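You operate a simulated robot arm through the tools that you are given. There is no shell and no other tool.

Carry out the task below with a simulated robot arm. There is one attempt and no reset: what you move stays moved.

## Task
Leak-test plug No. 26 and sort it by the result.
Fine: latch it in, leave the dial alone; HOLDS goes in the tray marked GOOD, LEAKS in the one marked WORN.

It is judged by the outcome, as a careful person would: the job done as asked, and still so three seconds after it is handed in. It fails if anything else is knocked over, pushed out of place, dropped, spilled or broken.

## Robot
A 6-joint arm with a four-finger gripper, fixed in place. Base frame: the origin is at the foot of the arm, x ahead of it, y to its left, z up. Units: m, degrees, N and s.
Its first joint turns from -166.0 to 166.0 degrees. Payload 3.67 kg.
The tool frame sits at the grasp point between the pads (the TCP): z along the fingers, y along the line on which they close. The tips reach 0.028 m beyond it. The gripper opens to 0.112 m. The gripper's body begins 0.073 m behind the TCP.
Orientation is told as [roll, pitch, yaw] about the base's x, y, z axes, in that order, counted from this pose: with the fingers straight down and closing along the base's y, the tool's x points along the base's -x, its y along +y and its z along -z.

## Interface
- The arm moves only by the tool servo_tool. Its argument "motion" is a list of rows, each a list of 7 numbers: the shift along the tool's x, y, z in m, then the turn, a rotation vector about the tool's x, y, z in degrees, then the finger opening in m, from 0 to 0.112. In form: [[tx, ty, tz, wx, wy, wz, hand], ...]. A call has 1 to 20 rows; each row shifts and turns the commanded pose from where the row before left it, along the tool's axes as they then stand. Each row takes 0.2 s and may step no farther than 0.05 m and 8.6 degrees from the row before; otherwise, or with a gripper value out of range, the whole call is refused. A pose out of reach is approached as far as the arm can. The call stops where the force on the tool passes 90 N (or 10 N more than at its start, if that is more) or the arm is blocked; 0.2 s more then pass. Each finger halts on what it meets, pressing with about 31 N; the grip force reading is that of the motor and also rises with nothing between the fingers. The clock runs only during rows and for 0.2 s after the last one: add rows that do not move to give the fingers time. It gives the time, the measured TCP pose, the force on the tool (base axes), the opening and the grip force at its end, in the units of the frame above (readings bear some noise), with the torque about the TCP (base axes, N m) and any sound that the robot's microphone picked up.
- Cameras (640 x 400 px; columns grow to the right, rows downward): "scene" is fixed at [0.4027, 0.4984, 1.645]; the picture's right is [-0.91, 0.42, 0.00], its down [0.42, 0.90, -0.12] and it looks along [-0.05, -0.11, -0.99] (base axes); focal length 323 px, centre (320, 200). "wrist" rides on the gripper at [0.06, -0.018, -0.104] in the tool frame; the picture's right is [0.29, 0.96, 0.00], its down [-0.80, 0.24, -0.55] and it looks along [-0.53, 0.16, 0.83] (tool axes); focal length 234 px, centre (320, 200). There is no depth. A picture from a camera that has moved, and an enlarged one, comes with that camera's place and axes in the base frame and with its lens.
- camera(camera): a new picture of that camera. It takes no simulated time.
- inspect(camera, box): a new picture of the part [left, top, right, bottom] of that camera's present view, enlarged. It takes no simulated time.
- close_job(): hands the job in; it is judged then, once.

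Nothing tells you positions but the pictures and the camera data. Unless the task says otherwise, let go and move clear before handing in.

The tools are called after "Call:" by a JSON object that holds its "op" and its "data". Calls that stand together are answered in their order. servo_tool: Moves the arm, as the interface text tells. Its arguments: {"type":"object","properties":{"motion":{"type":"array","items":{"type":"array","items":{"type":"number"}}}},"required":["motion"]} The other tools are called the same way: camera (camera) takes a picture; inspect (camera, box) takes an enlarged picture of a part of a camera's view; close_job () hands the job in.

At the start:

```text
t: 0.0
tool_pos: [0.207, 0.4214, 1.2541]
ee_rot: [0.0, 0.0, 0.1]
contact_force: [-0.1, 0.9, -0.9]
wrist_torque: [-0.02, 0.02, -0.02]
width: 0.1117
finger_force: 0.2
```

scene: 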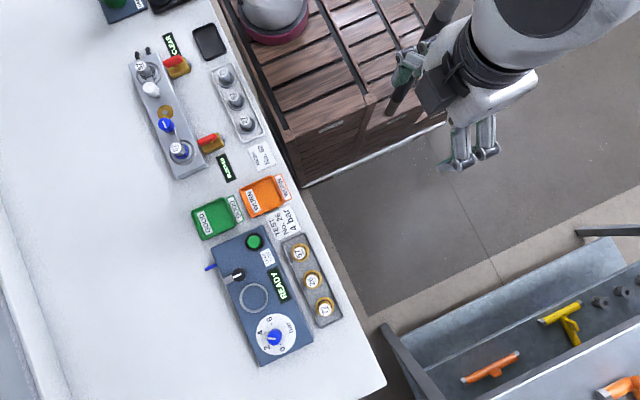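
wrist: 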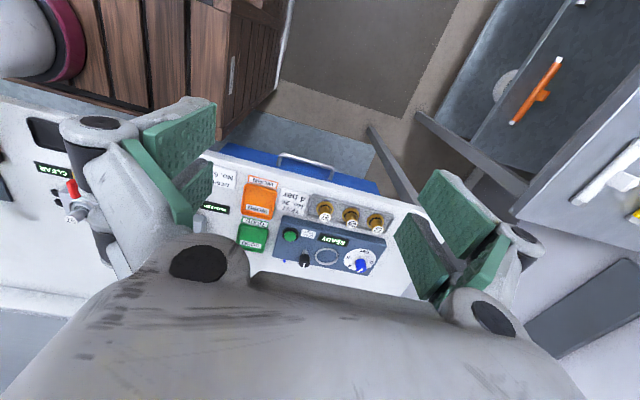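

I see a bench with a blue test device (dial, socket ring, latch lever, green button, READY display), a rack of three plugs, and green and orange trays. I'll look closer before moving.

Call:
{"op": "inspect", "data": {"camera": "scene", "box": [190, 170, 350, 270]}}

Call:
{"op": "inspect", "data": {"camera": "scene", "box": [200, 220, 360, 370]}}

Call:
{"op": "inspect", "data": {"camera": "wrist", "box": [200, 160, 400, 285]}}

Call:
{"op": "inspect", "data": {"camera": "scene", "box": [100, 20, 290, 190]}}

```text
4.00 times, centred on (270, 220) of scene
camera zoom: at [0.4027, 0.4984, 1.645], right [-0.91, 0.42, 0.0], down [0.42, 0.9, -0.12], along [-0.05, -0.11, -0.99], focal length 1293 px, centre (520, 120)
```

zoom: 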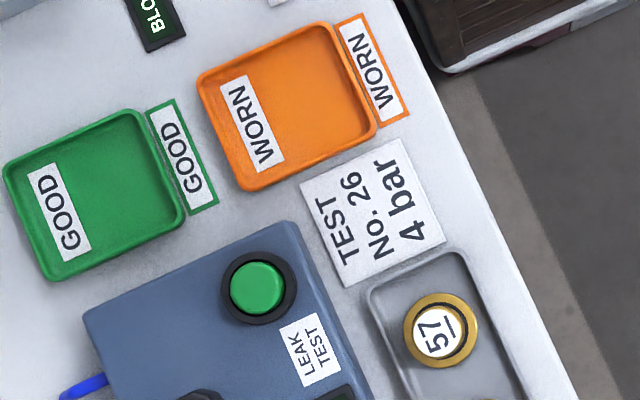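

```text
2.67 times, centred on (280, 295) of scene
camera zoom: at [0.4027, 0.4984, 1.645], right [-0.91, 0.42, 0.0], down [0.42, 0.9, -0.12], along [-0.05, -0.11, -0.99], focal length 862 px, centre (427, -53)
```

zoom: 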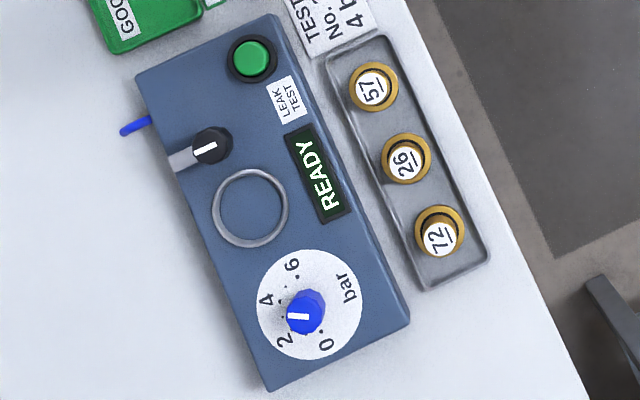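

```text
3.20 times, centred on (300, 222) of wrist
camera zoom: at [0.145, 0.4042, 1.3571], right [-0.29, 0.96, 0.0], down [0.8, 0.24, 0.55], along [0.53, 0.16, -0.83], focal length 749 px, centre (384, 128)
```

zoom: 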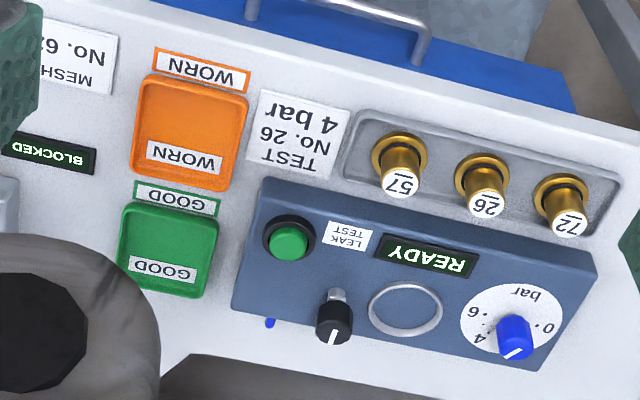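

```text
2.35 times, centred on (195, 105) of scene
camera zoom: at [0.4027, 0.4984, 1.645], right [-0.91, 0.42, 0.0], down [0.42, 0.9, -0.12], along [-0.05, -0.11, -0.99], focal length 760 px, centre (614, 424)
```

zoom: 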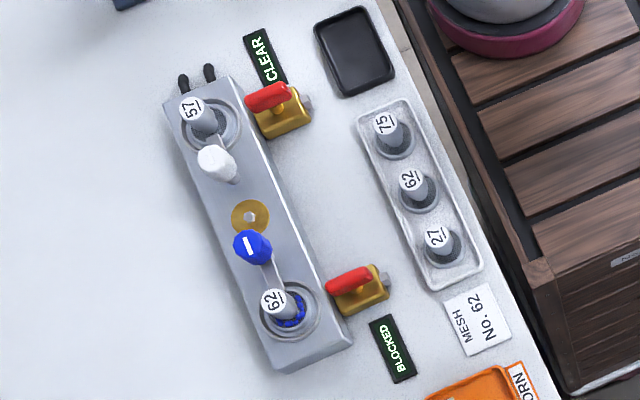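

The bench top is about z 0.886. I place plug 26 near (0.459, 0.574), the test socket near (0.588, 0.554), the latch knob near (0.59, 0.495) and the dial near (0.57, 0.64). I'll bring the wrist camera closer to see the latch and the plugs better.

Call:
{"op": "servo_tool", "data": {"motion": [[-0.032, 0.015, 0.017, 0, 0, 0, 0.112], [-0.032, 0.015, 0.017, 0, 0, 0, 0.112], [-0.032, 0.015, 0.017, 0, 0, 0, 0.112], [-0.032, 0.015, 0.017, 0, 0, 0, 0.112], [-0.032, 0.015, 0.017, 0, 0, 0, 0.112], [-0.032, 0.014, 0.018, 0, 0, 0, 0.112], [0, 0, 0, 0, 0, 0, 0.112]]}}

Call:
{"op": "camera", "data": {"camera": "wrist"}}

```text
t: 1.6
tool_pos: [0.3964, 0.5128, 1.1507]
ee_rot: [0.0, 0.0, 0.3]
contact_force: [-0.6, -0.9, -0.6]
wrist_torque: [0.0, -0.02, -0.01]
width: 0.1121
finger_force: 0.0
```

```text
taken
camera wrist: at [0.3364, 0.4949, 1.2546], right [-0.29, 0.96, 0.0], down [0.8, 0.24, 0.55], along [0.53, 0.16, -0.83], focal length 234 px, centre (320, 200)
```

wrist: 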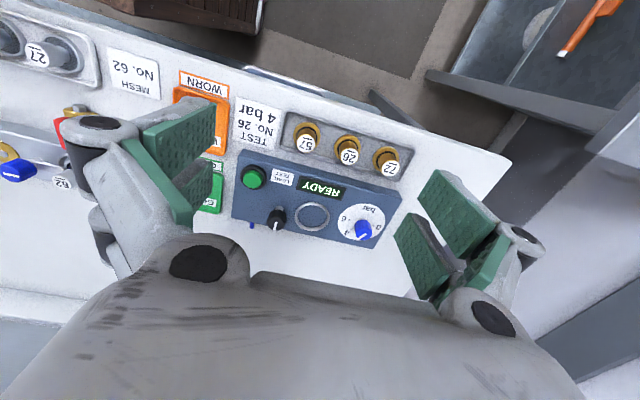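

Call:
{"op": "inspect", "data": {"camera": "wrist", "box": [220, 140, 420, 260]}}

Call:
{"op": "inspect", "data": {"camera": "wrist", "box": [220, 180, 320, 242]}}

Call:
{"op": "inspect", "data": {"camera": "scene", "box": [200, 240, 280, 290]}}

Call:
{"op": "inspect", "data": {"camera": "wrist", "box": [280, 110, 410, 191]}}

```text
3.20 times, centred on (320, 200) of wrist
camera zoom: at [0.3364, 0.4949, 1.2546], right [-0.29, 0.96, 0.0], down [0.8, 0.24, 0.55], along [0.53, 0.16, -0.83], focal length 749 px, centre (320, 200)
```

zoom: 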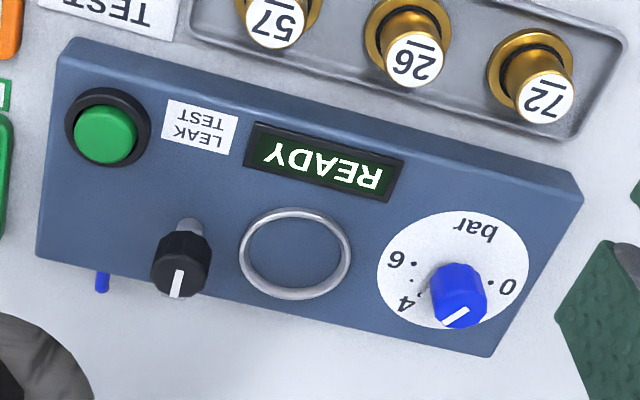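

```text
6.40 times, centred on (270, 211) of wrist
camera zoom: at [0.3364, 0.4949, 1.2546], right [-0.29, 0.96, 0.0], down [0.8, 0.24, 0.55], along [0.53, 0.16, -0.83], focal length 1499 px, centre (640, 130)
```

zoom: 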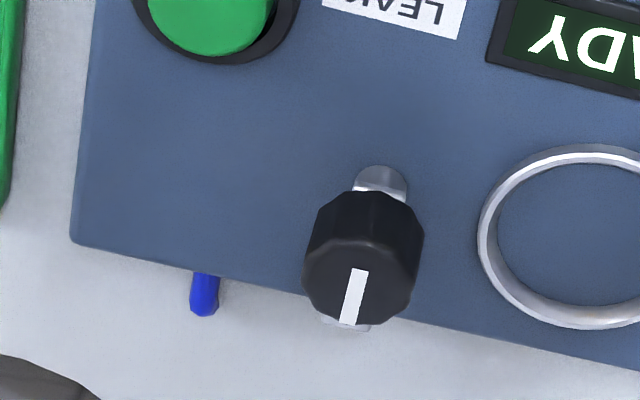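

```text
8.00 times, centred on (240, 265) of scene
camera zoom: at [0.4027, 0.4984, 1.645], right [-0.91, 0.42, 0.0], down [0.42, 0.9, -0.12], along [-0.05, -0.11, -0.99], focal length 2586 px, centre (960, -320)
```

zoom: 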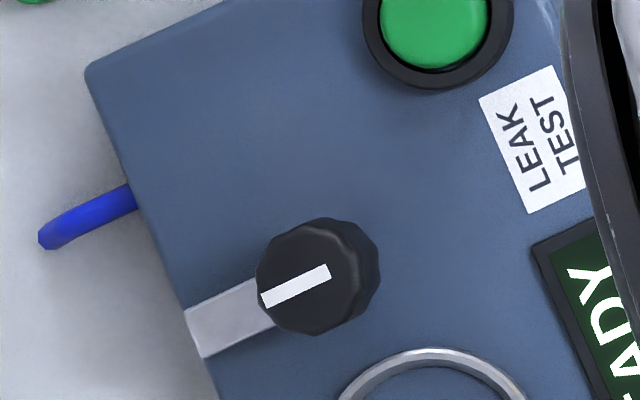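

```text
4.92 times, centred on (345, 150) of wrist
camera zoom: at [0.3364, 0.4949, 1.2546], right [-0.29, 0.96, 0.0], down [0.8, 0.24, 0.55], along [0.53, 0.16, -0.83], focal length 1153 px, centre (197, 444)
```

zoom: 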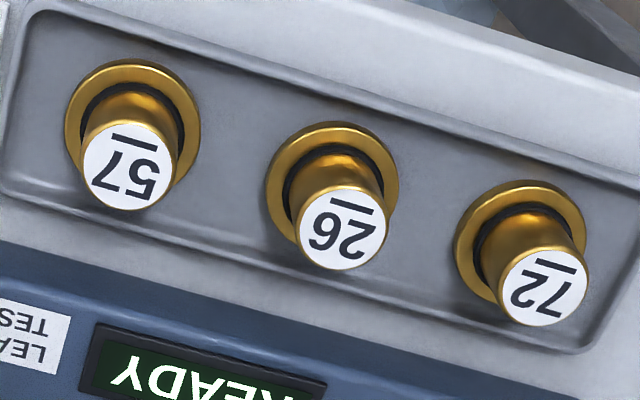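

Plug 26 stands flange-down in the middle of the rack, and the latch bar points away from the socket (+x). I'll hover above plug 26 and refine its position with the wrist camera.

Call:
{"op": "servo_tool", "data": {"motion": [[-0.0153, 0.0158, 0.03, 0, 0, 0, 0.056], [-0.0153, 0.0158, 0.03, 0, 0, 0, 0.056], [-0.0153, 0.0158, 0.03, 0, 0, 0, 0.056], [-0.0153, 0.0158, 0.03, 0, 0, 0, 0.056], [0, 0, 0, 0, 0, 0, 0.056]]}}

Call:
{"op": "camera", "data": {"camera": "wrist"}}

Call:
{"op": "camera", "data": {"camera": "scene"}}

```text
t: 2.8
tool_pos: [0.4585, 0.576, 1.0331]
ee_rot: [0.0, 0.1, 0.2]
contact_force: [-0.6, 0.1, 0.5]
wrist_torque: [0.02, 0.0, 0.0]
width: 0.0561
finger_force: 0.2
```

```text
taken
camera wrist: at [0.398, 0.5584, 1.1363], right [-0.29, 0.96, 0.0], down [0.8, 0.24, 0.55], along [0.53, 0.16, -0.83], focal length 234 px, centre (320, 200)
```

wrist: 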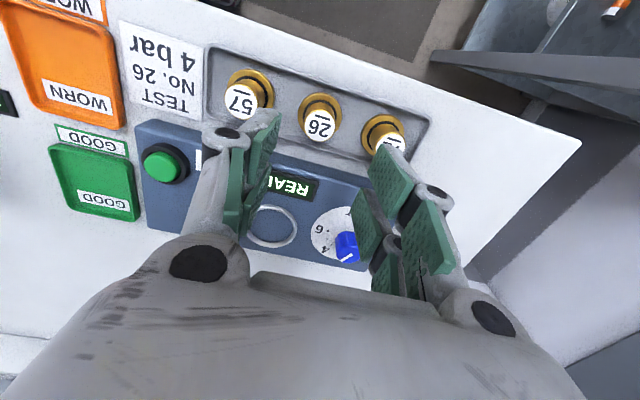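

```text
taken
```

scene: 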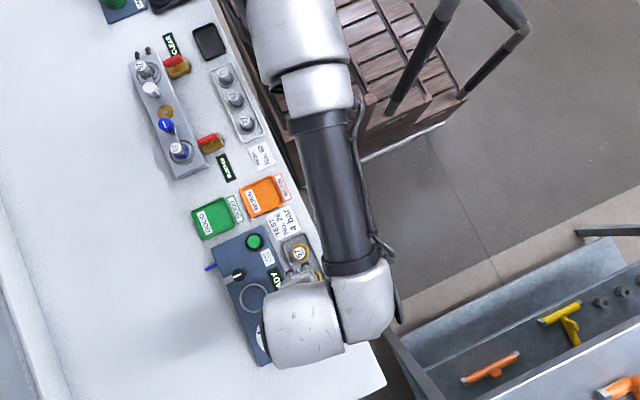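

Call:
{"op": "inspect", "data": {"camera": "wrist", "box": [260, 75, 380, 150]}}

```text
5.33 times, centred on (320, 112) of wrist
camera zoom: at [0.398, 0.5584, 1.1363], right [-0.29, 0.96, 0.0], down [0.8, 0.24, 0.55], along [0.53, 0.16, -0.83], focal length 1249 px, centre (320, 667)
```

zoom: 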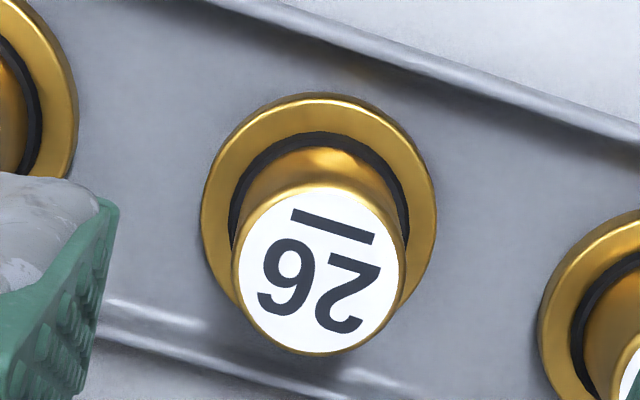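

Plug 26's cap is about (0.454, 0.575), top near z 0.933, so I correct slightly and descend to just above it for a check.

Call:
{"op": "servo_tool", "data": {"motion": [[0.0035, -0.001, 0.02, 0, 0, 0, 0.056], [0, 0, 0.02, 0, 0, 0, 0.056], [0, 0, 0.005, 0, 0, 0, 0.056], [0, 0, 0, 0, 0, 0, 0.056]]}}

Call:
{"op": "camera", "data": {"camera": "wrist"}}

Call:
{"op": "inspect", "data": {"camera": "wrist", "box": [240, 90, 400, 190]}}

```text
t: 3.8
tool_pos: [0.4549, 0.574, 0.9873]
ee_rot: [-0.1, 0.0, 0.2]
contact_force: [-0.4, 0.9, -1.0]
wrist_torque: [0.01, -0.01, -0.05]
width: 0.0558
finger_force: 0.1
```

```text
taken
camera wrist: at [0.3943, 0.5555, 1.0899], right [-0.29, 0.96, 0.0], down [0.8, 0.24, 0.55], along [0.53, 0.16, -0.83], focal length 234 px, centre (320, 200)
```

wrist: 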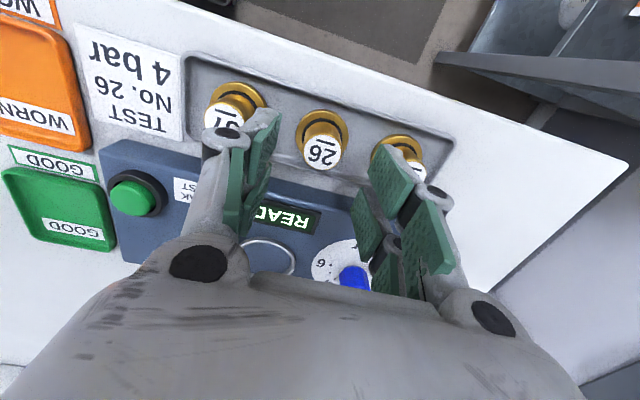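

```text
4.00 times, centred on (320, 140) of wrist
camera zoom: at [0.3943, 0.5555, 1.0899], right [-0.29, 0.96, 0.0], down [0.8, 0.24, 0.55], along [0.53, 0.16, -0.83], focal length 937 px, centre (320, 440)
```

zoom: 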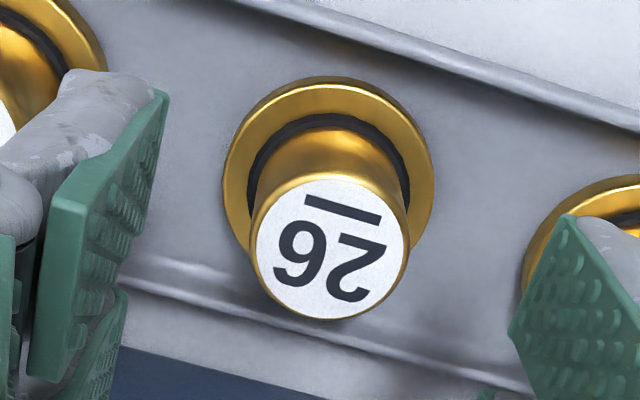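

The plug is centred between the fingers within 2 mm; its flange top is about z 0.90. I descend around it, close, and check the grip before lifting.

Call:
{"op": "servo_tool", "data": {"motion": [[0.001, 0.0015, 0.015, 0, 0, 0, 0.056], [0, 0, 0.015, 0, 0, 0, 0.056], [0, 0, 0.012, 0, 0, 0, 0.056], [0, 0, 0.01, 0, 0, 0, 0.056], [0, 0, 0, 0, 0, 0, 0.056]]}}

Call:
{"op": "inspect", "data": {"camera": "wrist", "box": [200, 90, 440, 240]}}

```text
t: 5.0
tool_pos: [0.4529, 0.5749, 0.9332]
ee_rot: [0.1, -0.1, 0.2]
contact_force: [-0.5, -0.7, -0.2]
wrist_torque: [0.01, 0.0, 0.02]
width: 0.0559
finger_force: 0.0
```

```text
2.67 times, centred on (320, 165) of wrist
camera zoom: at [0.3927, 0.5576, 1.0376], right [-0.29, 0.96, 0.0], down [0.8, 0.24, 0.55], along [0.53, 0.16, -0.83], focal length 624 px, centre (320, 293)
```

zoom: 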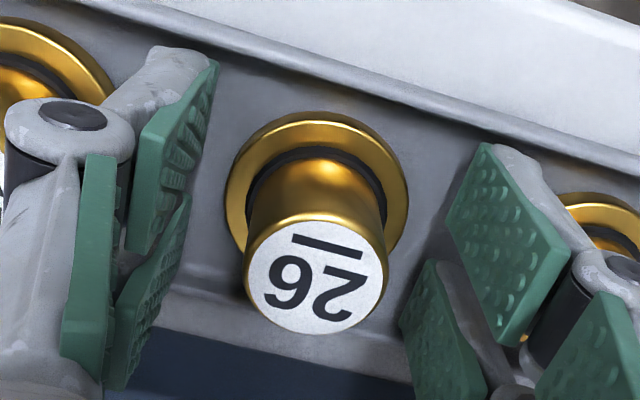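

Both fingers straddle the plug with clear space around it. Closing now.

Call:
{"op": "servo_tool", "data": {"motion": [[0, 0, 0, 0, 0, 0, 0.04], [0, 0, 0, 0, 0, 0, 0.03], [0, 0, 0, 0, 0, 0, 0.015], [0, 0, 0, 0, 0, 0, 0.015]]}}

Call:
{"op": "inspect", "data": {"camera": "wrist", "box": [200, 90, 440, 240]}}

```text
t: 6.0
tool_pos: [0.4541, 0.5752, 0.9349]
ee_rot: [0.0, -0.1, 0.2]
contact_force: [-1.6, 0.4, 0.2]
wrist_torque: [-0.03, -0.01, -0.02]
width: 0.0394
finger_force: 30.7
```

```text
2.67 times, centred on (320, 165) of wrist
camera zoom: at [0.3927, 0.5575, 1.0377], right [-0.29, 0.96, 0.0], down [0.8, 0.24, 0.55], along [0.53, 0.16, -0.83], focal length 624 px, centre (320, 293)
```

zoom: 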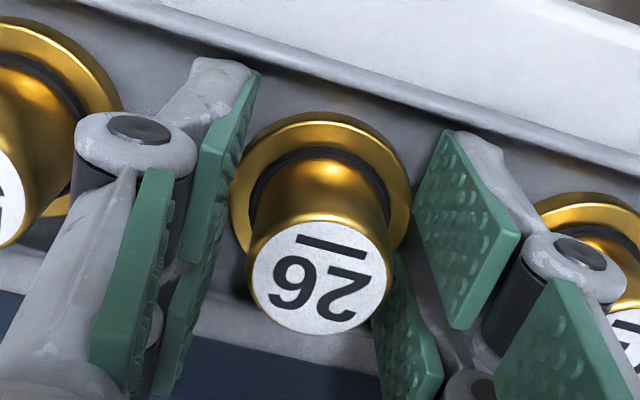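

The fingers closed at 39 mm, which is the flange, not the plug's body, so my height estimate was a bit low. I'll open, rise about 12 mm and re-grip on the cylindrical body above the flange.

Call:
{"op": "servo_tool", "data": {"motion": [[0, 0, 0, 0, 0, 0, 0.056], [0, 0, 0, 0, 0, 0, 0.056], [0, 0, -0.006, 0, 0, 0, 0.056], [0, 0, -0.006, 0, 0, 0, 0.056], [0, 0, 0, 0, 0, 0, 0.056], [0, 0, 0, 0, 0, 0, 0.04], [0, 0, 0, 0, 0, 0, 0.02], [0, 0, 0, 0, 0, 0, 0.012], [0, 0, 0, 0, 0, 0, 0.012]]}}

Call:
{"op": "inspect", "data": {"camera": "wrist", "box": [200, 90, 440, 240]}}

```text
t: 8.0
tool_pos: [0.4543, 0.5755, 0.946]
ee_rot: [0.0, 0.0, 0.2]
contact_force: [-0.2, 0.9, 0.7]
wrist_torque: [0.02, 0.01, 0.0]
width: 0.0247
finger_force: 31.1
```

```text
2.67 times, centred on (320, 165) of wrist
camera zoom: at [0.3931, 0.5578, 1.0495], right [-0.29, 0.96, 0.0], down [0.8, 0.24, 0.55], along [0.53, 0.16, -0.83], focal length 624 px, centre (320, 293)
```

zoom: 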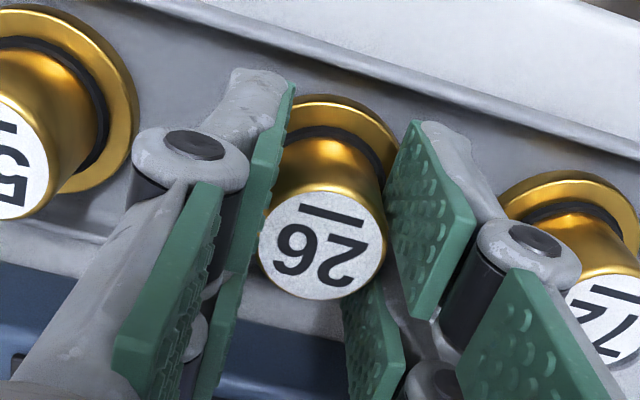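

The fingers now hold the 24.7 mm body at full grip force. I'll lift slowly by 9 cm and check that it came up.

Call:
{"op": "servo_tool", "data": {"motion": [[0, 0, -0.01, 0, 0, 0, 0.012], [0, 0, -0.02, 0, 0, 0, 0.012], [0, 0, -0.02, 0, 0, 0, 0.012], [0, 0, -0.02, 0, 0, 0, 0.012], [0, 0, -0.02, 0, 0, 0, 0.012], [0, 0, 0, 0, 0, 0, 0.012]]}}

Call:
{"op": "camera", "data": {"camera": "wrist"}}

Call:
{"op": "inspect", "data": {"camera": "wrist", "box": [200, 90, 440, 240]}}

Call:
{"op": "inspect", "data": {"camera": "scene", "box": [200, 220, 360, 370]}}

```text
t: 9.4
tool_pos: [0.456, 0.5759, 1.0356]
ee_rot: [0.0, -0.1, 0.2]
contact_force: [-0.2, -0.5, -2.5]
wrist_torque: [0.0, -0.01, -0.02]
width: 0.0248
finger_force: 31.0
```

```text
taken
camera wrist: at [0.3946, 0.558, 1.1387], right [-0.29, 0.96, 0.0], down [0.8, 0.24, 0.55], along [0.53, 0.16, -0.83], focal length 234 px, centre (320, 200)
```

wrist: 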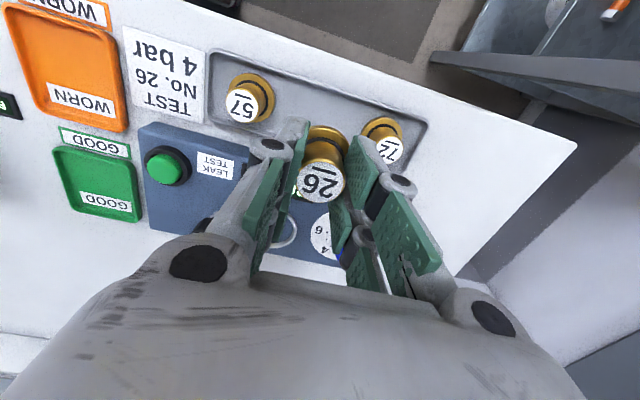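

```text
2.67 times, centred on (320, 165) of wrist
camera zoom: at [0.3946, 0.558, 1.1387], right [-0.29, 0.96, 0.0], down [0.8, 0.24, 0.55], along [0.53, 0.16, -0.83], focal length 624 px, centre (320, 293)
```

zoom: 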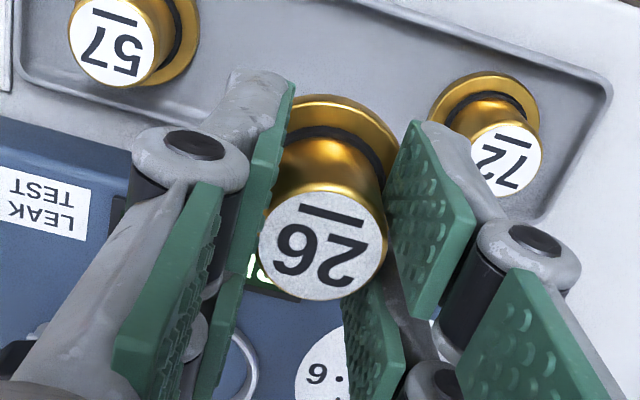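

```text
2.67 times, centred on (280, 295) of scene
camera zoom: at [0.4027, 0.4984, 1.645], right [-0.91, 0.42, 0.0], down [0.42, 0.9, -0.12], along [-0.05, -0.11, -0.99], focal length 862 px, centre (427, -53)
```

zoom: 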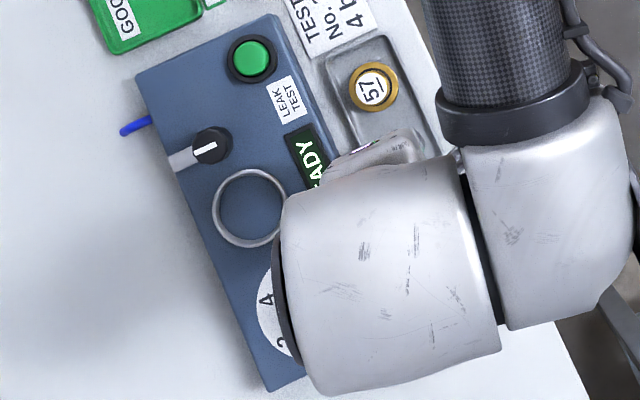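

The plug is lifted (about 2.5 N, width unchanged), sitting about 5 mm on the base side of the tool centre. Next I carry it to above the test socket ring and check alignment there.

Call:
{"op": "servo_tool", "data": {"motion": [[0, 0, -0.01, 0, 0, 0, 0.012], [-0.022, -0.0032, 0, 0, 0, 0, 0.012], [-0.023, -0.0032, 0, 0, 0, 0, 0.012], [-0.023, -0.0032, 0, 0, 0, 0, 0.012], [-0.023, -0.0032, 0, 0, 0, 0, 0.012], [-0.023, -0.0032, 0, 0, 0, 0, 0.012], [-0.022, -0.003, 0, 0, 0, 0, 0.012], [0, 0, 0, 0, 0, 0, 0.012]]}}

Call:
{"op": "camera", "data": {"camera": "wrist"}}

Call:
{"op": "inspect", "data": {"camera": "wrist", "box": [200, 60, 440, 210]}}

Call:
{"op": "inspect", "data": {"camera": "scene", "box": [190, 210, 350, 310]}}

```text
t: 11.2
tool_pos: [0.59, 0.5569, 1.0466]
ee_rot: [0.0, 0.0, 0.2]
contact_force: [0.8, -0.5, -1.5]
wrist_torque: [0.0, 0.05, 0.01]
width: 0.0246
finger_force: 31.1
```

```text
taken
camera wrist: at [0.5293, 0.5385, 1.15], right [-0.29, 0.96, 0.0], down [0.8, 0.24, 0.55], along [0.53, 0.16, -0.83], focal length 234 px, centre (320, 200)
```

wrist: 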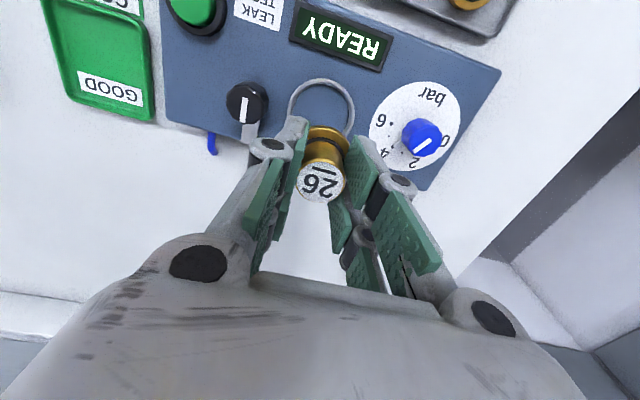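

```text
2.67 times, centred on (320, 135) of wrist
camera zoom: at [0.5293, 0.5385, 1.15], right [-0.29, 0.96, 0.0], down [0.8, 0.24, 0.55], along [0.53, 0.16, -0.83], focal length 624 px, centre (320, 373)
```

zoom: 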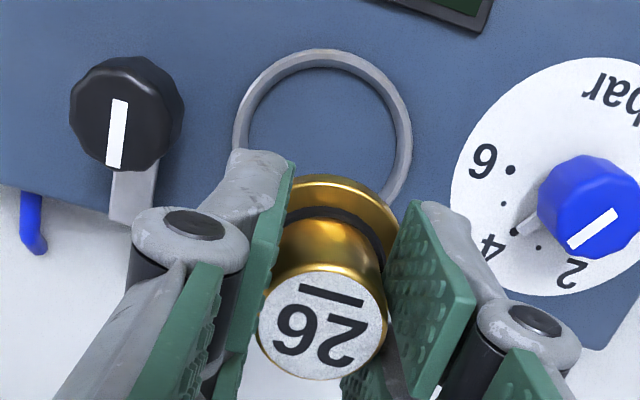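

```text
4.00 times, centred on (270, 260) of scene
camera zoom: at [0.4027, 0.4984, 1.645], right [-0.91, 0.42, 0.0], down [0.42, 0.9, -0.12], along [-0.05, -0.11, -0.99], focal length 1293 px, centre (520, -40)
```

zoom: 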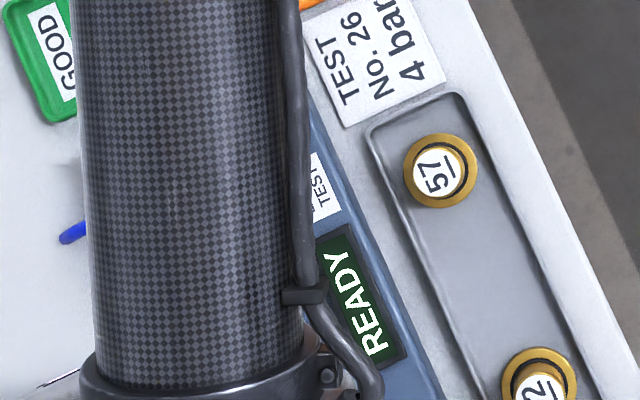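

The ring sits about 9 mm toward the base from the plug's axis, consistent across three wrist views. I'll shift by that, descend part way and check concentricity.

Call:
{"op": "servo_tool", "data": {"motion": [[0.0088, -0.0025, 0, 0, 0, 0, 0.012], [0, 0, 0.02, 0, 0, 0, 0.012], [0, 0, 0.017, 0, 0, 0, 0.012], [0, 0, 0, 0, 0, 0, 0.012]]}}

Call:
{"op": "inspect", "data": {"camera": "wrist", "box": [200, 60, 440, 210]}}

```text
t: 12.2
tool_pos: [0.5816, 0.5551, 1.0101]
ee_rot: [0.0, 0.0, 0.2]
contact_force: [0.9, -0.8, -2.5]
wrist_torque: [0.01, -0.01, -0.01]
width: 0.0249
finger_force: 31.3
```

```text
2.67 times, centred on (320, 135) of wrist
camera zoom: at [0.5202, 0.5363, 1.1131], right [-0.29, 0.96, 0.0], down [0.8, 0.24, 0.55], along [0.53, 0.16, -0.83], focal length 624 px, centre (320, 373)
```

zoom: 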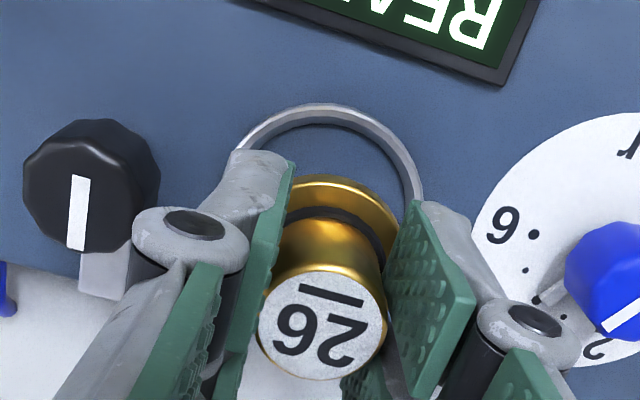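

The ring is where predicted and laterally concentric with the plug. I'll keep descending in small steps, watching the force.

Call:
{"op": "servo_tool", "data": {"motion": [[0, 0, 0.006, 0, 0, 0, 0.012], [0, 0, 0.006, 0, 0, 0, 0.012], [0, 0, 0, 0, 0, 0, 0.012]]}}

Call:
{"op": "inspect", "data": {"camera": "wrist", "box": [200, 60, 440, 210]}}

```text
t: 13.0
tool_pos: [0.5809, 0.5541, 0.9974]
ee_rot: [-0.1, 0.1, 0.2]
contact_force: [-0.1, 0.8, -2.1]
wrist_torque: [-0.02, -0.01, -0.01]
width: 0.0248
finger_force: 30.8
```

```text
2.67 times, centred on (320, 135) of wrist
camera zoom: at [0.5206, 0.5366, 1.101], right [-0.29, 0.96, 0.0], down [0.8, 0.24, 0.55], along [0.53, 0.16, -0.83], focal length 624 px, centre (320, 373)
```

zoom: 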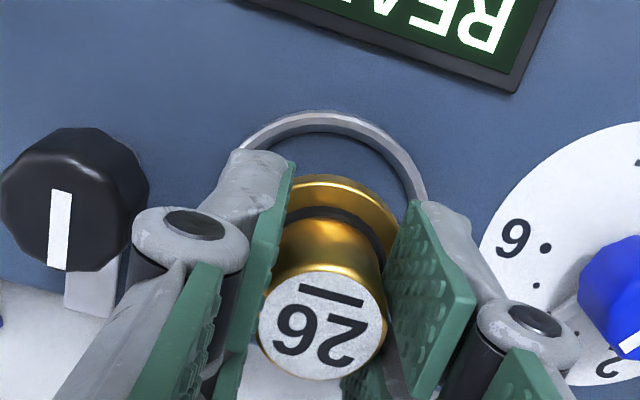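

Still free, alignment holding. Continuing down in 3–4 mm steps.

Call:
{"op": "servo_tool", "data": {"motion": [[0, 0, 0.004, 0, 0, 0, 0.012], [0, 0, 0.003, 0, 0, 0, 0.012], [0, 0, 0, 0, 0, 0, 0.012]]}}

Call:
{"op": "inspect", "data": {"camera": "wrist", "box": [200, 60, 440, 210]}}

```text
t: 13.8
tool_pos: [0.5833, 0.5546, 0.9903]
ee_rot: [-0.1, 0.1, 0.1]
contact_force: [0.2, 0.0, -2.1]
wrist_torque: [-0.04, 0.0, 0.0]
width: 0.0246
finger_force: 30.9
```

```text
2.67 times, centred on (320, 135) of wrist
camera zoom: at [0.5211, 0.5368, 1.0938], right [-0.29, 0.96, 0.0], down [0.8, 0.24, 0.55], along [0.53, 0.16, -0.83], focal length 624 px, centre (320, 373)
```

zoom: 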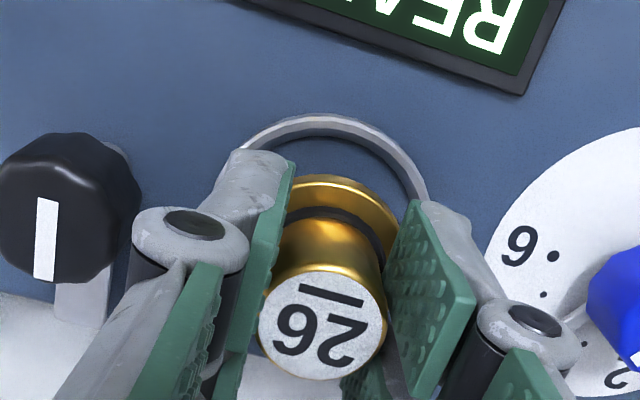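

Call:
{"op": "servo_tool", "data": {"motion": [[0, 0, 0.003, 0, 0, 0, 0.012], [0, 0, 0.003, 0, 0, 0, 0.012], [0, 0, 0, 0, 0, 0, 0.012]]}}

Call:
{"op": "inspect", "data": {"camera": "wrist", "box": [200, 60, 440, 210]}}

```text
t: 14.6
tool_pos: [0.5803, 0.5554, 0.9837]
ee_rot: [0.0, 0.0, 0.3]
contact_force: [1.7, 0.1, -1.7]
wrist_torque: [0.0, 0.0, -0.02]
width: 0.0248
finger_force: 31.3
```

```text
2.67 times, centred on (320, 135) of wrist
camera zoom: at [0.5203, 0.5369, 1.0869], right [-0.29, 0.96, 0.0], down [0.8, 0.24, 0.55], along [0.53, 0.16, -0.83], focal length 624 px, centre (320, 373)
```

zoom: 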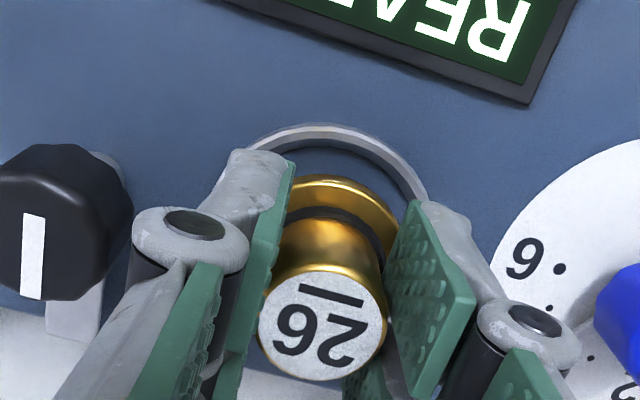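

Call:
{"op": "servo_tool", "data": {"motion": [[0, 0, 0.003, 0, 0, 0, 0.012], [0, 0, 0.002, 0, 0, 0, 0.012], [0, 0, 0, 0, 0, 0, 0.012]]}}

Call:
{"op": "inspect", "data": {"camera": "wrist", "box": [200, 60, 440, 210]}}

```text
t: 15.4
tool_pos: [0.5816, 0.5537, 0.979]
ee_rot: [0.0, -0.1, 0.1]
contact_force: [0.4, -1.1, -2.2]
wrist_torque: [-0.03, -0.04, -0.01]
width: 0.0249
finger_force: 31.5
```

```text
2.67 times, centred on (320, 135) of wrist
camera zoom: at [0.5205, 0.5364, 1.0815], right [-0.29, 0.96, 0.0], down [0.8, 0.24, 0.55], along [0.53, 0.16, -0.83], focal length 624 px, centre (320, 373)
```

zoom: 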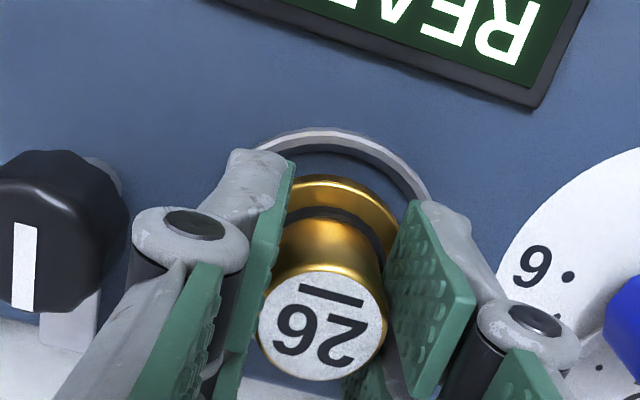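

Call:
{"op": "servo_tool", "data": {"motion": [[0, 0, 0.002, 0, 0, 0, 0.012], [0, 0, 0.002, 0, 0, 0, 0.012], [0, 0, 0, 0, 0, 0, 0.012]]}}

Call:
{"op": "inspect", "data": {"camera": "wrist", "box": [200, 60, 440, 210]}}

```text
t: 16.2
tool_pos: [0.5814, 0.555, 0.975]
ee_rot: [0.0, 0.0, 0.2]
contact_force: [-0.1, 0.0, -2.2]
wrist_torque: [-0.04, 0.0, -0.01]
width: 0.0245
finger_force: 31.3
```

```text
2.67 times, centred on (320, 135) of wrist
camera zoom: at [0.5203, 0.5369, 1.0775], right [-0.29, 0.96, 0.0], down [0.8, 0.24, 0.55], along [0.53, 0.16, -0.83], focal length 624 px, centre (320, 373)
```

zoom: 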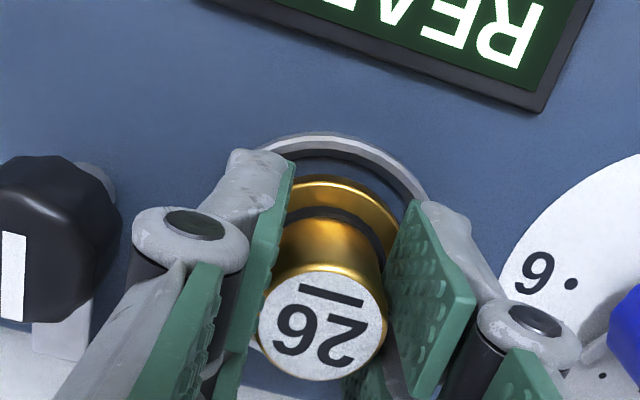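

Call:
{"op": "servo_tool", "data": {"motion": [[0, 0, 0.002, 0, 0, 0, 0.012], [0, 0, 0.002, 0, 0, 0, 0.012], [0, 0, 0, 0, 0, 0, 0.012]]}}

Call:
{"op": "inspect", "data": {"camera": "wrist", "box": [200, 60, 440, 210]}}

```text
t: 17.0
tool_pos: [0.5804, 0.5554, 0.9729]
ee_rot: [0.1, -0.1, 0.1]
contact_force: [-2.3, -0.6, 15.6]
wrist_torque: [-0.14, 0.24, -0.04]
width: 0.0249
finger_force: 31.0
```

```text
2.67 times, centred on (320, 135) of wrist
camera zoom: at [0.52, 0.5364, 1.0754], right [-0.29, 0.96, 0.0], down [0.8, 0.24, 0.56], along [0.53, 0.16, -0.83], focal length 624 px, centre (320, 373)
```

zoom: 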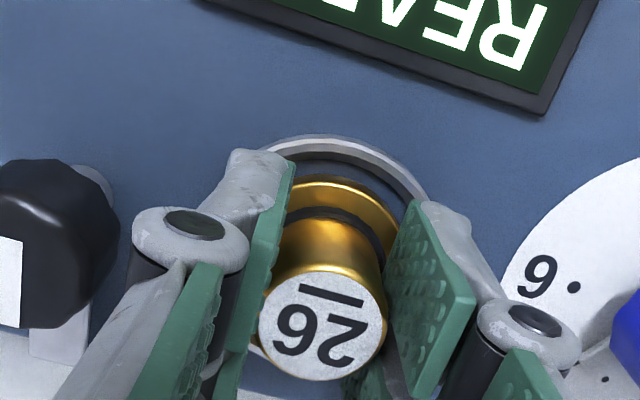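

First contact: about 18 N upward at TCP z 0.973, with a uniform gap to the ring rim. I'll press slightly to confirm it's fully seated rather than caught.

Call:
{"op": "servo_tool", "data": {"motion": [[0, 0, 0.001, 0, 0, 0, 0.012], [0, 0, 0, 0, 0, 0, 0.012]]}}

Call:
{"op": "inspect", "data": {"camera": "wrist", "box": [250, 80, 390, 168]}}

```text
t: 17.6
tool_pos: [0.5815, 0.5548, 0.971]
ee_rot: [0.1, -0.1, 0.3]
contact_force: [-0.2, 6.8, 22.2]
wrist_torque: [0.2, 0.04, -0.01]
width: 0.025
finger_force: 30.6
```

```text
4.55 times, centred on (320, 124) of wrist
camera zoom: at [0.5201, 0.5363, 1.0737], right [-0.29, 0.96, 0.0], down [0.8, 0.24, 0.56], along [0.53, 0.16, -0.83], focal length 1064 px, centre (320, 546)
```

zoom: 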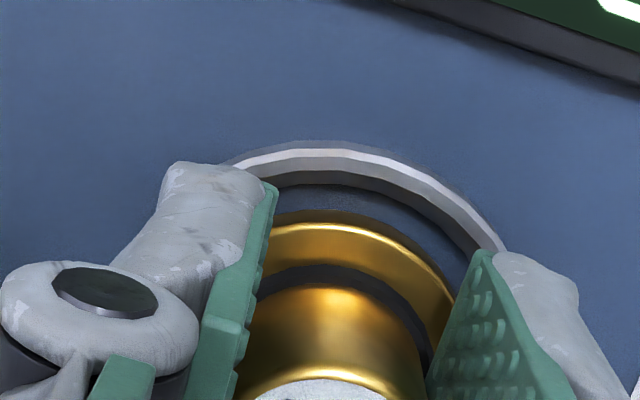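

Call:
{"op": "inspect", "data": {"camera": "wrist", "box": [200, 60, 440, 210]}}

Call:
{"op": "camera", "data": {"camera": "scene"}}

```text
2.67 times, centred on (320, 135) of wrist
camera zoom: at [0.5201, 0.5363, 1.0737], right [-0.29, 0.96, 0.0], down [0.8, 0.24, 0.56], along [0.53, 0.16, -0.83], focal length 624 px, centre (320, 373)
```

zoom: 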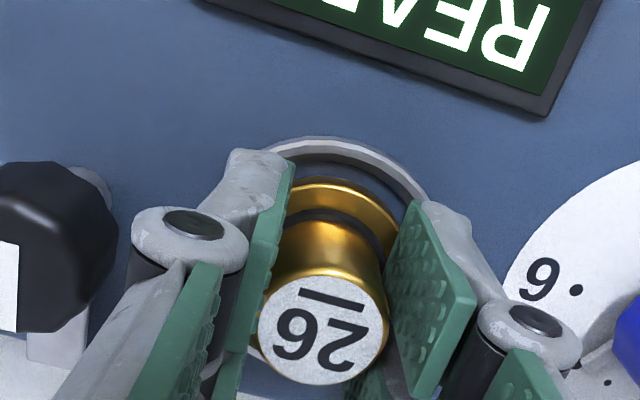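

```text
taken
```

scene: 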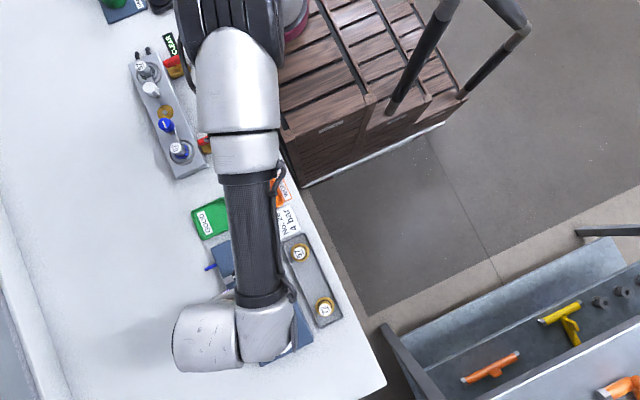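

The plug bottomed out and slid about 2.7 mm in my grip, so it is fully seated. I'll unload a little, open just enough to release without touching the latch knob, and rise straight up.

Call:
{"op": "servo_tool", "data": {"motion": [[0, 0, -0.002, 0, 0, 0, 0.012], [0, 0, 0, 0, 0, 0, 0.012], [0, 0, 0, 0, 0, 0, 0.03], [0, 0, 0, 0, 0, 0, 0.038], [0, 0, 0, 0, 0, 0, 0.038]]}}

Call:
{"op": "inspect", "data": {"camera": "wrist", "box": [200, 60, 440, 210]}}

```text
t: 18.8
tool_pos: [0.5819, 0.5539, 0.9711]
ee_rot: [0.0, 0.0, 0.1]
contact_force: [0.5, -0.5, 0.4]
wrist_torque: [-0.02, 0.04, 0.03]
width: 0.0377
finger_force: 0.1
```

```text
2.67 times, centred on (320, 135) of wrist
camera zoom: at [0.5206, 0.5359, 1.0746], right [-0.29, 0.96, 0.0], down [0.8, 0.24, 0.55], along [0.53, 0.16, -0.83], focal length 624 px, centre (320, 373)
```

zoom: 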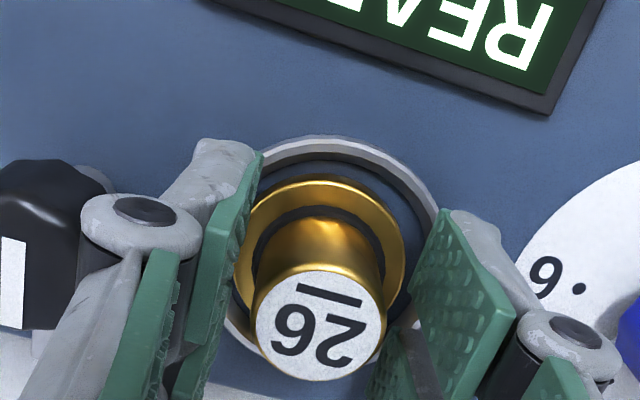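

Released with the plug standing upright in the ring. Rising straight up to look.

Call:
{"op": "servo_tool", "data": {"motion": [[0, 0, -0.02, 0, 0, 0, 0.038], [0, 0, -0.03, 0, 0, 0, 0.038], [0, 0, -0.03, 0, 0, 0, 0.038], [0, 0, -0.02, 0, 0, 0, 0.06], [0, 0, 0, 0, 0, 0, 0.06]]}}

Call:
{"op": "camera", "data": {"camera": "wrist"}}

Call:
{"op": "inspect", "data": {"camera": "wrist", "box": [200, 60, 440, 210]}}

```text
t: 20.0
tool_pos: [0.5831, 0.5566, 1.0732]
ee_rot: [0.0, -0.1, 0.2]
contact_force: [-0.2, 0.4, 0.2]
wrist_torque: [-0.01, 0.01, -0.02]
width: 0.0604
finger_force: 0.1
```

```text
taken
camera wrist: at [0.5219, 0.538, 1.1761], right [-0.29, 0.96, 0.0], down [0.8, 0.24, 0.55], along [0.53, 0.16, -0.83], focal length 234 px, centre (320, 200)
```

wrist: 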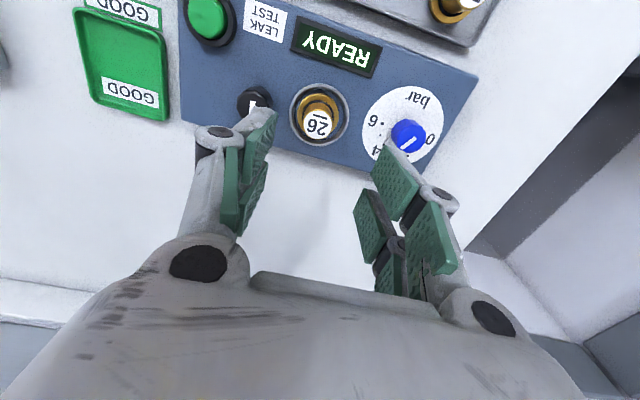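

```text
2.67 times, centred on (320, 135) of wrist
camera zoom: at [0.5219, 0.538, 1.1761], right [-0.29, 0.96, 0.0], down [0.8, 0.24, 0.55], along [0.53, 0.16, -0.83], focal length 624 px, centre (320, 373)
```

zoom: 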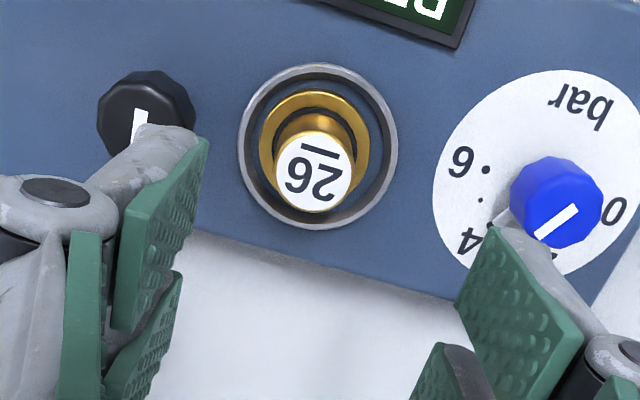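

Plug 26 sits centred in the ring within about 1 mm. Next, the latch: I move over the black knob, whose bar still points away from the socket.

Call:
{"op": "servo_tool", "data": {"motion": [[0, -0.02, 0, 0, 0, 0, 0.06], [0, -0.02, 0, 0, 0, 0, 0.06], [0.003, -0.018, 0, 0, 0, 0, 0.06], [0, 0, 0, 0, 0, 0, 0.06]]}}

Call:
{"op": "camera", "data": {"camera": "wrist"}}

Call:
{"op": "inspect", "data": {"camera": "wrist", "box": [240, 70, 400, 170]}}

```text
t: 21.0
tool_pos: [0.578, 0.4977, 1.0722]
ee_rot: [0.1, 0.1, 0.1]
contact_force: [1.1, -0.4, 0.4]
wrist_torque: [0.0, 0.02, 0.01]
width: 0.0598
finger_force: 0.1
```

```text
taken
camera wrist: at [0.5175, 0.4795, 1.1752], right [-0.29, 0.96, 0.0], down [0.8, 0.24, 0.55], along [0.53, 0.16, -0.83], focal length 234 px, centre (320, 200)
```

wrist: 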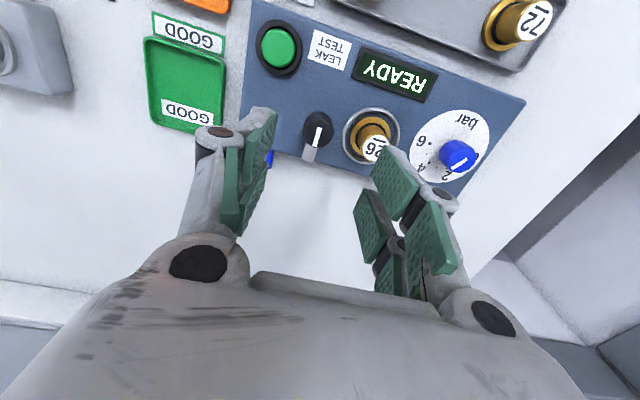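

```text
4.00 times, centred on (320, 120) of wrist
camera zoom: at [0.5175, 0.4795, 1.1752], right [-0.29, 0.96, 0.0], down [0.8, 0.24, 0.55], along [0.53, 0.16, -0.83], focal length 937 px, centre (320, 520)
```

zoom: 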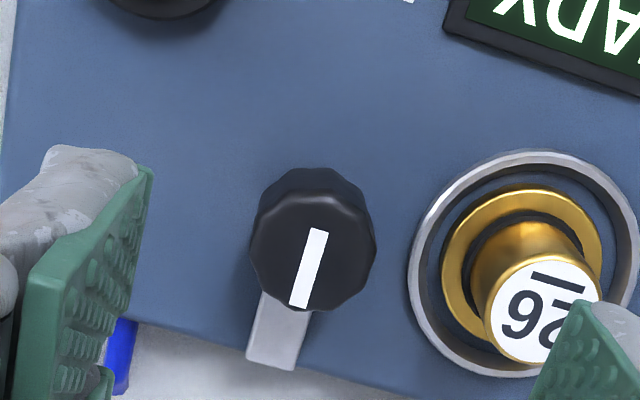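

The knob is at about (0.579, 0.497, top z 0.967), nearly under the tool axis. I narrow the opening to 44 mm, descend to just above the knob and check again.

Call:
{"op": "servo_tool", "data": {"motion": [[0, 0, 0.02, 0, 0, 0, 0.044], [-0.001, 0, 0.02, 0, 0, 0, 0.044], [0, 0, 0.02, 0, 0, 0, 0.044], [0, 0, 0.007, 0, 0, 0, 0.044], [0, 0, 0, 0, 0, 0, 0.044]]}}

Call:
{"op": "inspect", "data": {"camera": "wrist", "box": [200, 80, 440, 230]}}

```text
t: 22.2
tool_pos: [0.5791, 0.4963, 1.005]
ee_rot: [0.1, 0.0, 0.3]
contact_force: [-0.3, 0.8, -0.7]
wrist_torque: [0.03, 0.03, 0.0]
width: 0.0439
finger_force: 0.1
```

```text
2.67 times, centred on (320, 155) of wrist
camera zoom: at [0.5185, 0.4787, 1.1086], right [-0.29, 0.96, 0.0], down [0.8, 0.24, 0.55], along [0.53, 0.16, -0.83], focal length 624 px, centre (320, 320)
```

zoom: 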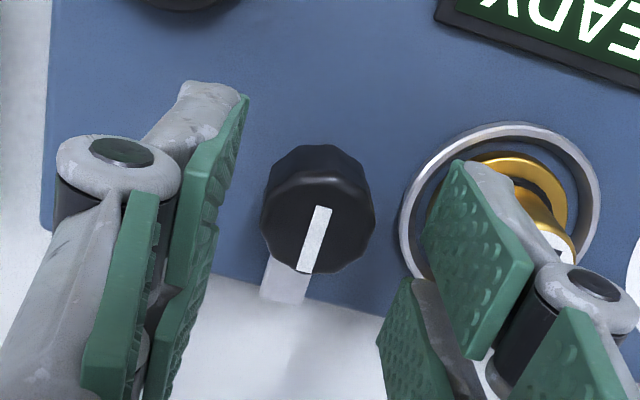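

The knob lies centred between the fingers with the plug outside them. Descending around it.

Call:
{"op": "servo_tool", "data": {"motion": [[-0.001, 0, 0.008, 0, 0, 0, 0.044], [0, 0, 0.008, 0, 0, 0, 0.044], [0, 0, 0.006, 0, 0, 0, 0.044], [0, 0, 0.004, 0, 0, 0, 0.044], [0, 0, 0, 0, 0, 0, 0.044]]}}

Call:
{"op": "inspect", "data": {"camera": "wrist", "box": [200, 80, 440, 230]}}

```text
t: 23.4
tool_pos: [0.5802, 0.4976, 0.9789]
ee_rot: [0.0, -0.1, 0.3]
contact_force: [0.1, -0.4, -0.4]
wrist_torque: [0.01, 0.03, 0.01]
width: 0.0438
finger_force: 0.0
```

```text
2.67 times, centred on (320, 155) of wrist
camera zoom: at [0.5192, 0.479, 1.0819], right [-0.29, 0.96, 0.0], down [0.8, 0.24, 0.55], along [0.53, 0.16, -0.83], focal length 624 px, centre (320, 320)
```

zoom: 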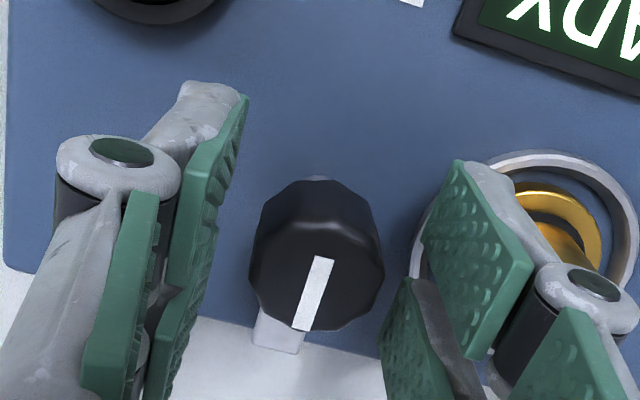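

Fingers straddle the knob without contact. I'll grip it, then begin with a small turn to see how it responds.

Call:
{"op": "servo_tool", "data": {"motion": [[-0.0015, 0, 0, 0, 0, 0, 0.044], [0, 0, 0, 0, 0, 0, 0.034], [0, 0, 0, 0, 0, 0, 0.02], [0, 0, 0, 0, 0, 0, 0.015], [0, 0, 0, 0, 0, 0, 0.015]]}}

Call:
{"op": "inspect", "data": {"camera": "wrist", "box": [200, 80, 440, 230]}}

```text
t: 24.6
tool_pos: [0.5819, 0.4969, 0.9785]
ee_rot: [0.0, 0.1, 0.2]
contact_force: [0.9, -1.1, -0.4]
wrist_torque: [-0.06, 0.14, 0.02]
width: 0.0251
finger_force: 44.7
```

```text
2.67 times, centred on (320, 155) of wrist
camera zoom: at [0.5211, 0.4788, 1.082], right [-0.29, 0.96, 0.0], down [0.8, 0.24, 0.55], along [0.53, 0.16, -0.83], focal length 624 px, centre (320, 320)
```

zoom: 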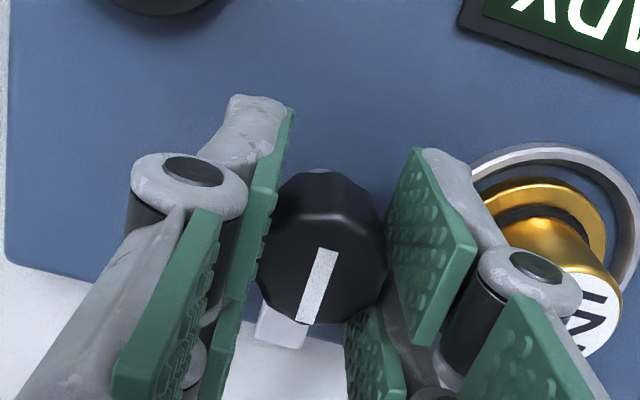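

The knob is gripped (25 mm wide), but it sits about 5 mm off the tool's turning axis, as the plug did. I'll open, recentre by 5 mm and re-grip so the turn is clean.

Call:
{"op": "servo_tool", "data": {"motion": [[0, 0, 0, 0, 0, 0, 0.04], [0, 0, 0, 0, 0, 0, 0.044], [0.005, 0, 0, 0, 0, 0, 0.044], [0, 0, 0, 0, 0, 0, 0.044], [0, 0, 0, 0, 0, 0, 0.03], [0, 0, 0, 0, 0, 0, 0.02], [0, 0, 0, 0, 0, 0, 0.015], [0, 0, 0, 0, 0, 0, 0.015]]}}

Call:
{"op": "inspect", "data": {"camera": "wrist", "box": [200, 80, 440, 230]}}

```text
t: 26.4
tool_pos: [0.578, 0.4972, 0.9789]
ee_rot: [-0.1, 0.0, 0.2]
contact_force: [-1.1, -0.9, 0.4]
wrist_torque: [-0.02, -0.02, 0.01]
width: 0.0275
finger_force: 44.7
```

```text
2.67 times, centred on (320, 155) of wrist
camera zoom: at [0.5164, 0.4788, 1.0819], right [-0.29, 0.96, 0.0], down [0.8, 0.24, 0.55], along [0.53, 0.16, -0.83], focal length 624 px, centre (320, 320)
```

zoom: 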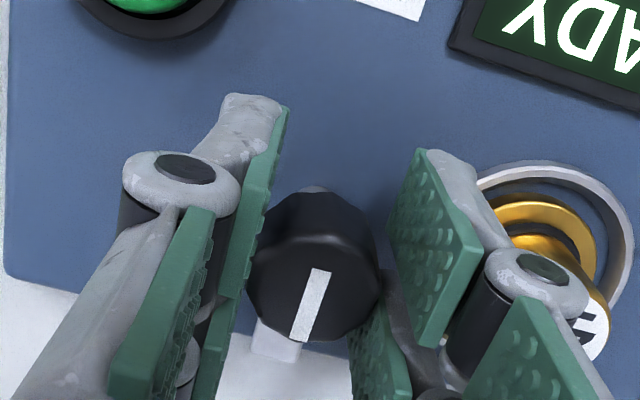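

Gripped again at 27.5 mm. I'll start with a 16° turn and read the side force, which tells me if the tool axis is off the knob's axis.

Call:
{"op": "servo_tool", "data": {"motion": [[0, 0, 0, 0, 0, -8, 0.015], [0, 0, 0, 0, 0, -8, 0.015], [0, 0, 0, 0, 0, 0, 0.015]]}}

Call:
{"op": "inspect", "data": {"camera": "wrist", "box": [200, 80, 440, 230]}}

```text
t: 27.2
tool_pos: [0.5777, 0.496, 0.9798]
ee_rot: [-0.1, -0.1, 16.2]
contact_force: [3.4, -12.0, 3.9]
wrist_torque: [-0.39, -0.44, -0.07]
width: 0.0271
finger_force: 45.3
```

```text
2.67 times, centred on (320, 155) of wrist
camera zoom: at [0.524, 0.4619, 1.0819], right [-0.54, 0.84, 0.0], down [0.7, 0.45, 0.55], along [0.46, 0.3, -0.83], focal length 624 px, centre (320, 320)
```

zoom: 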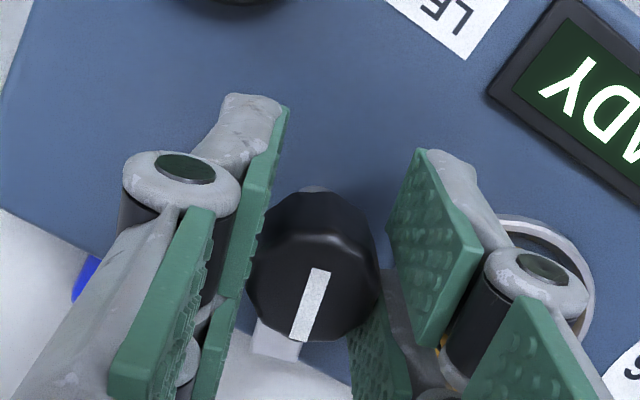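

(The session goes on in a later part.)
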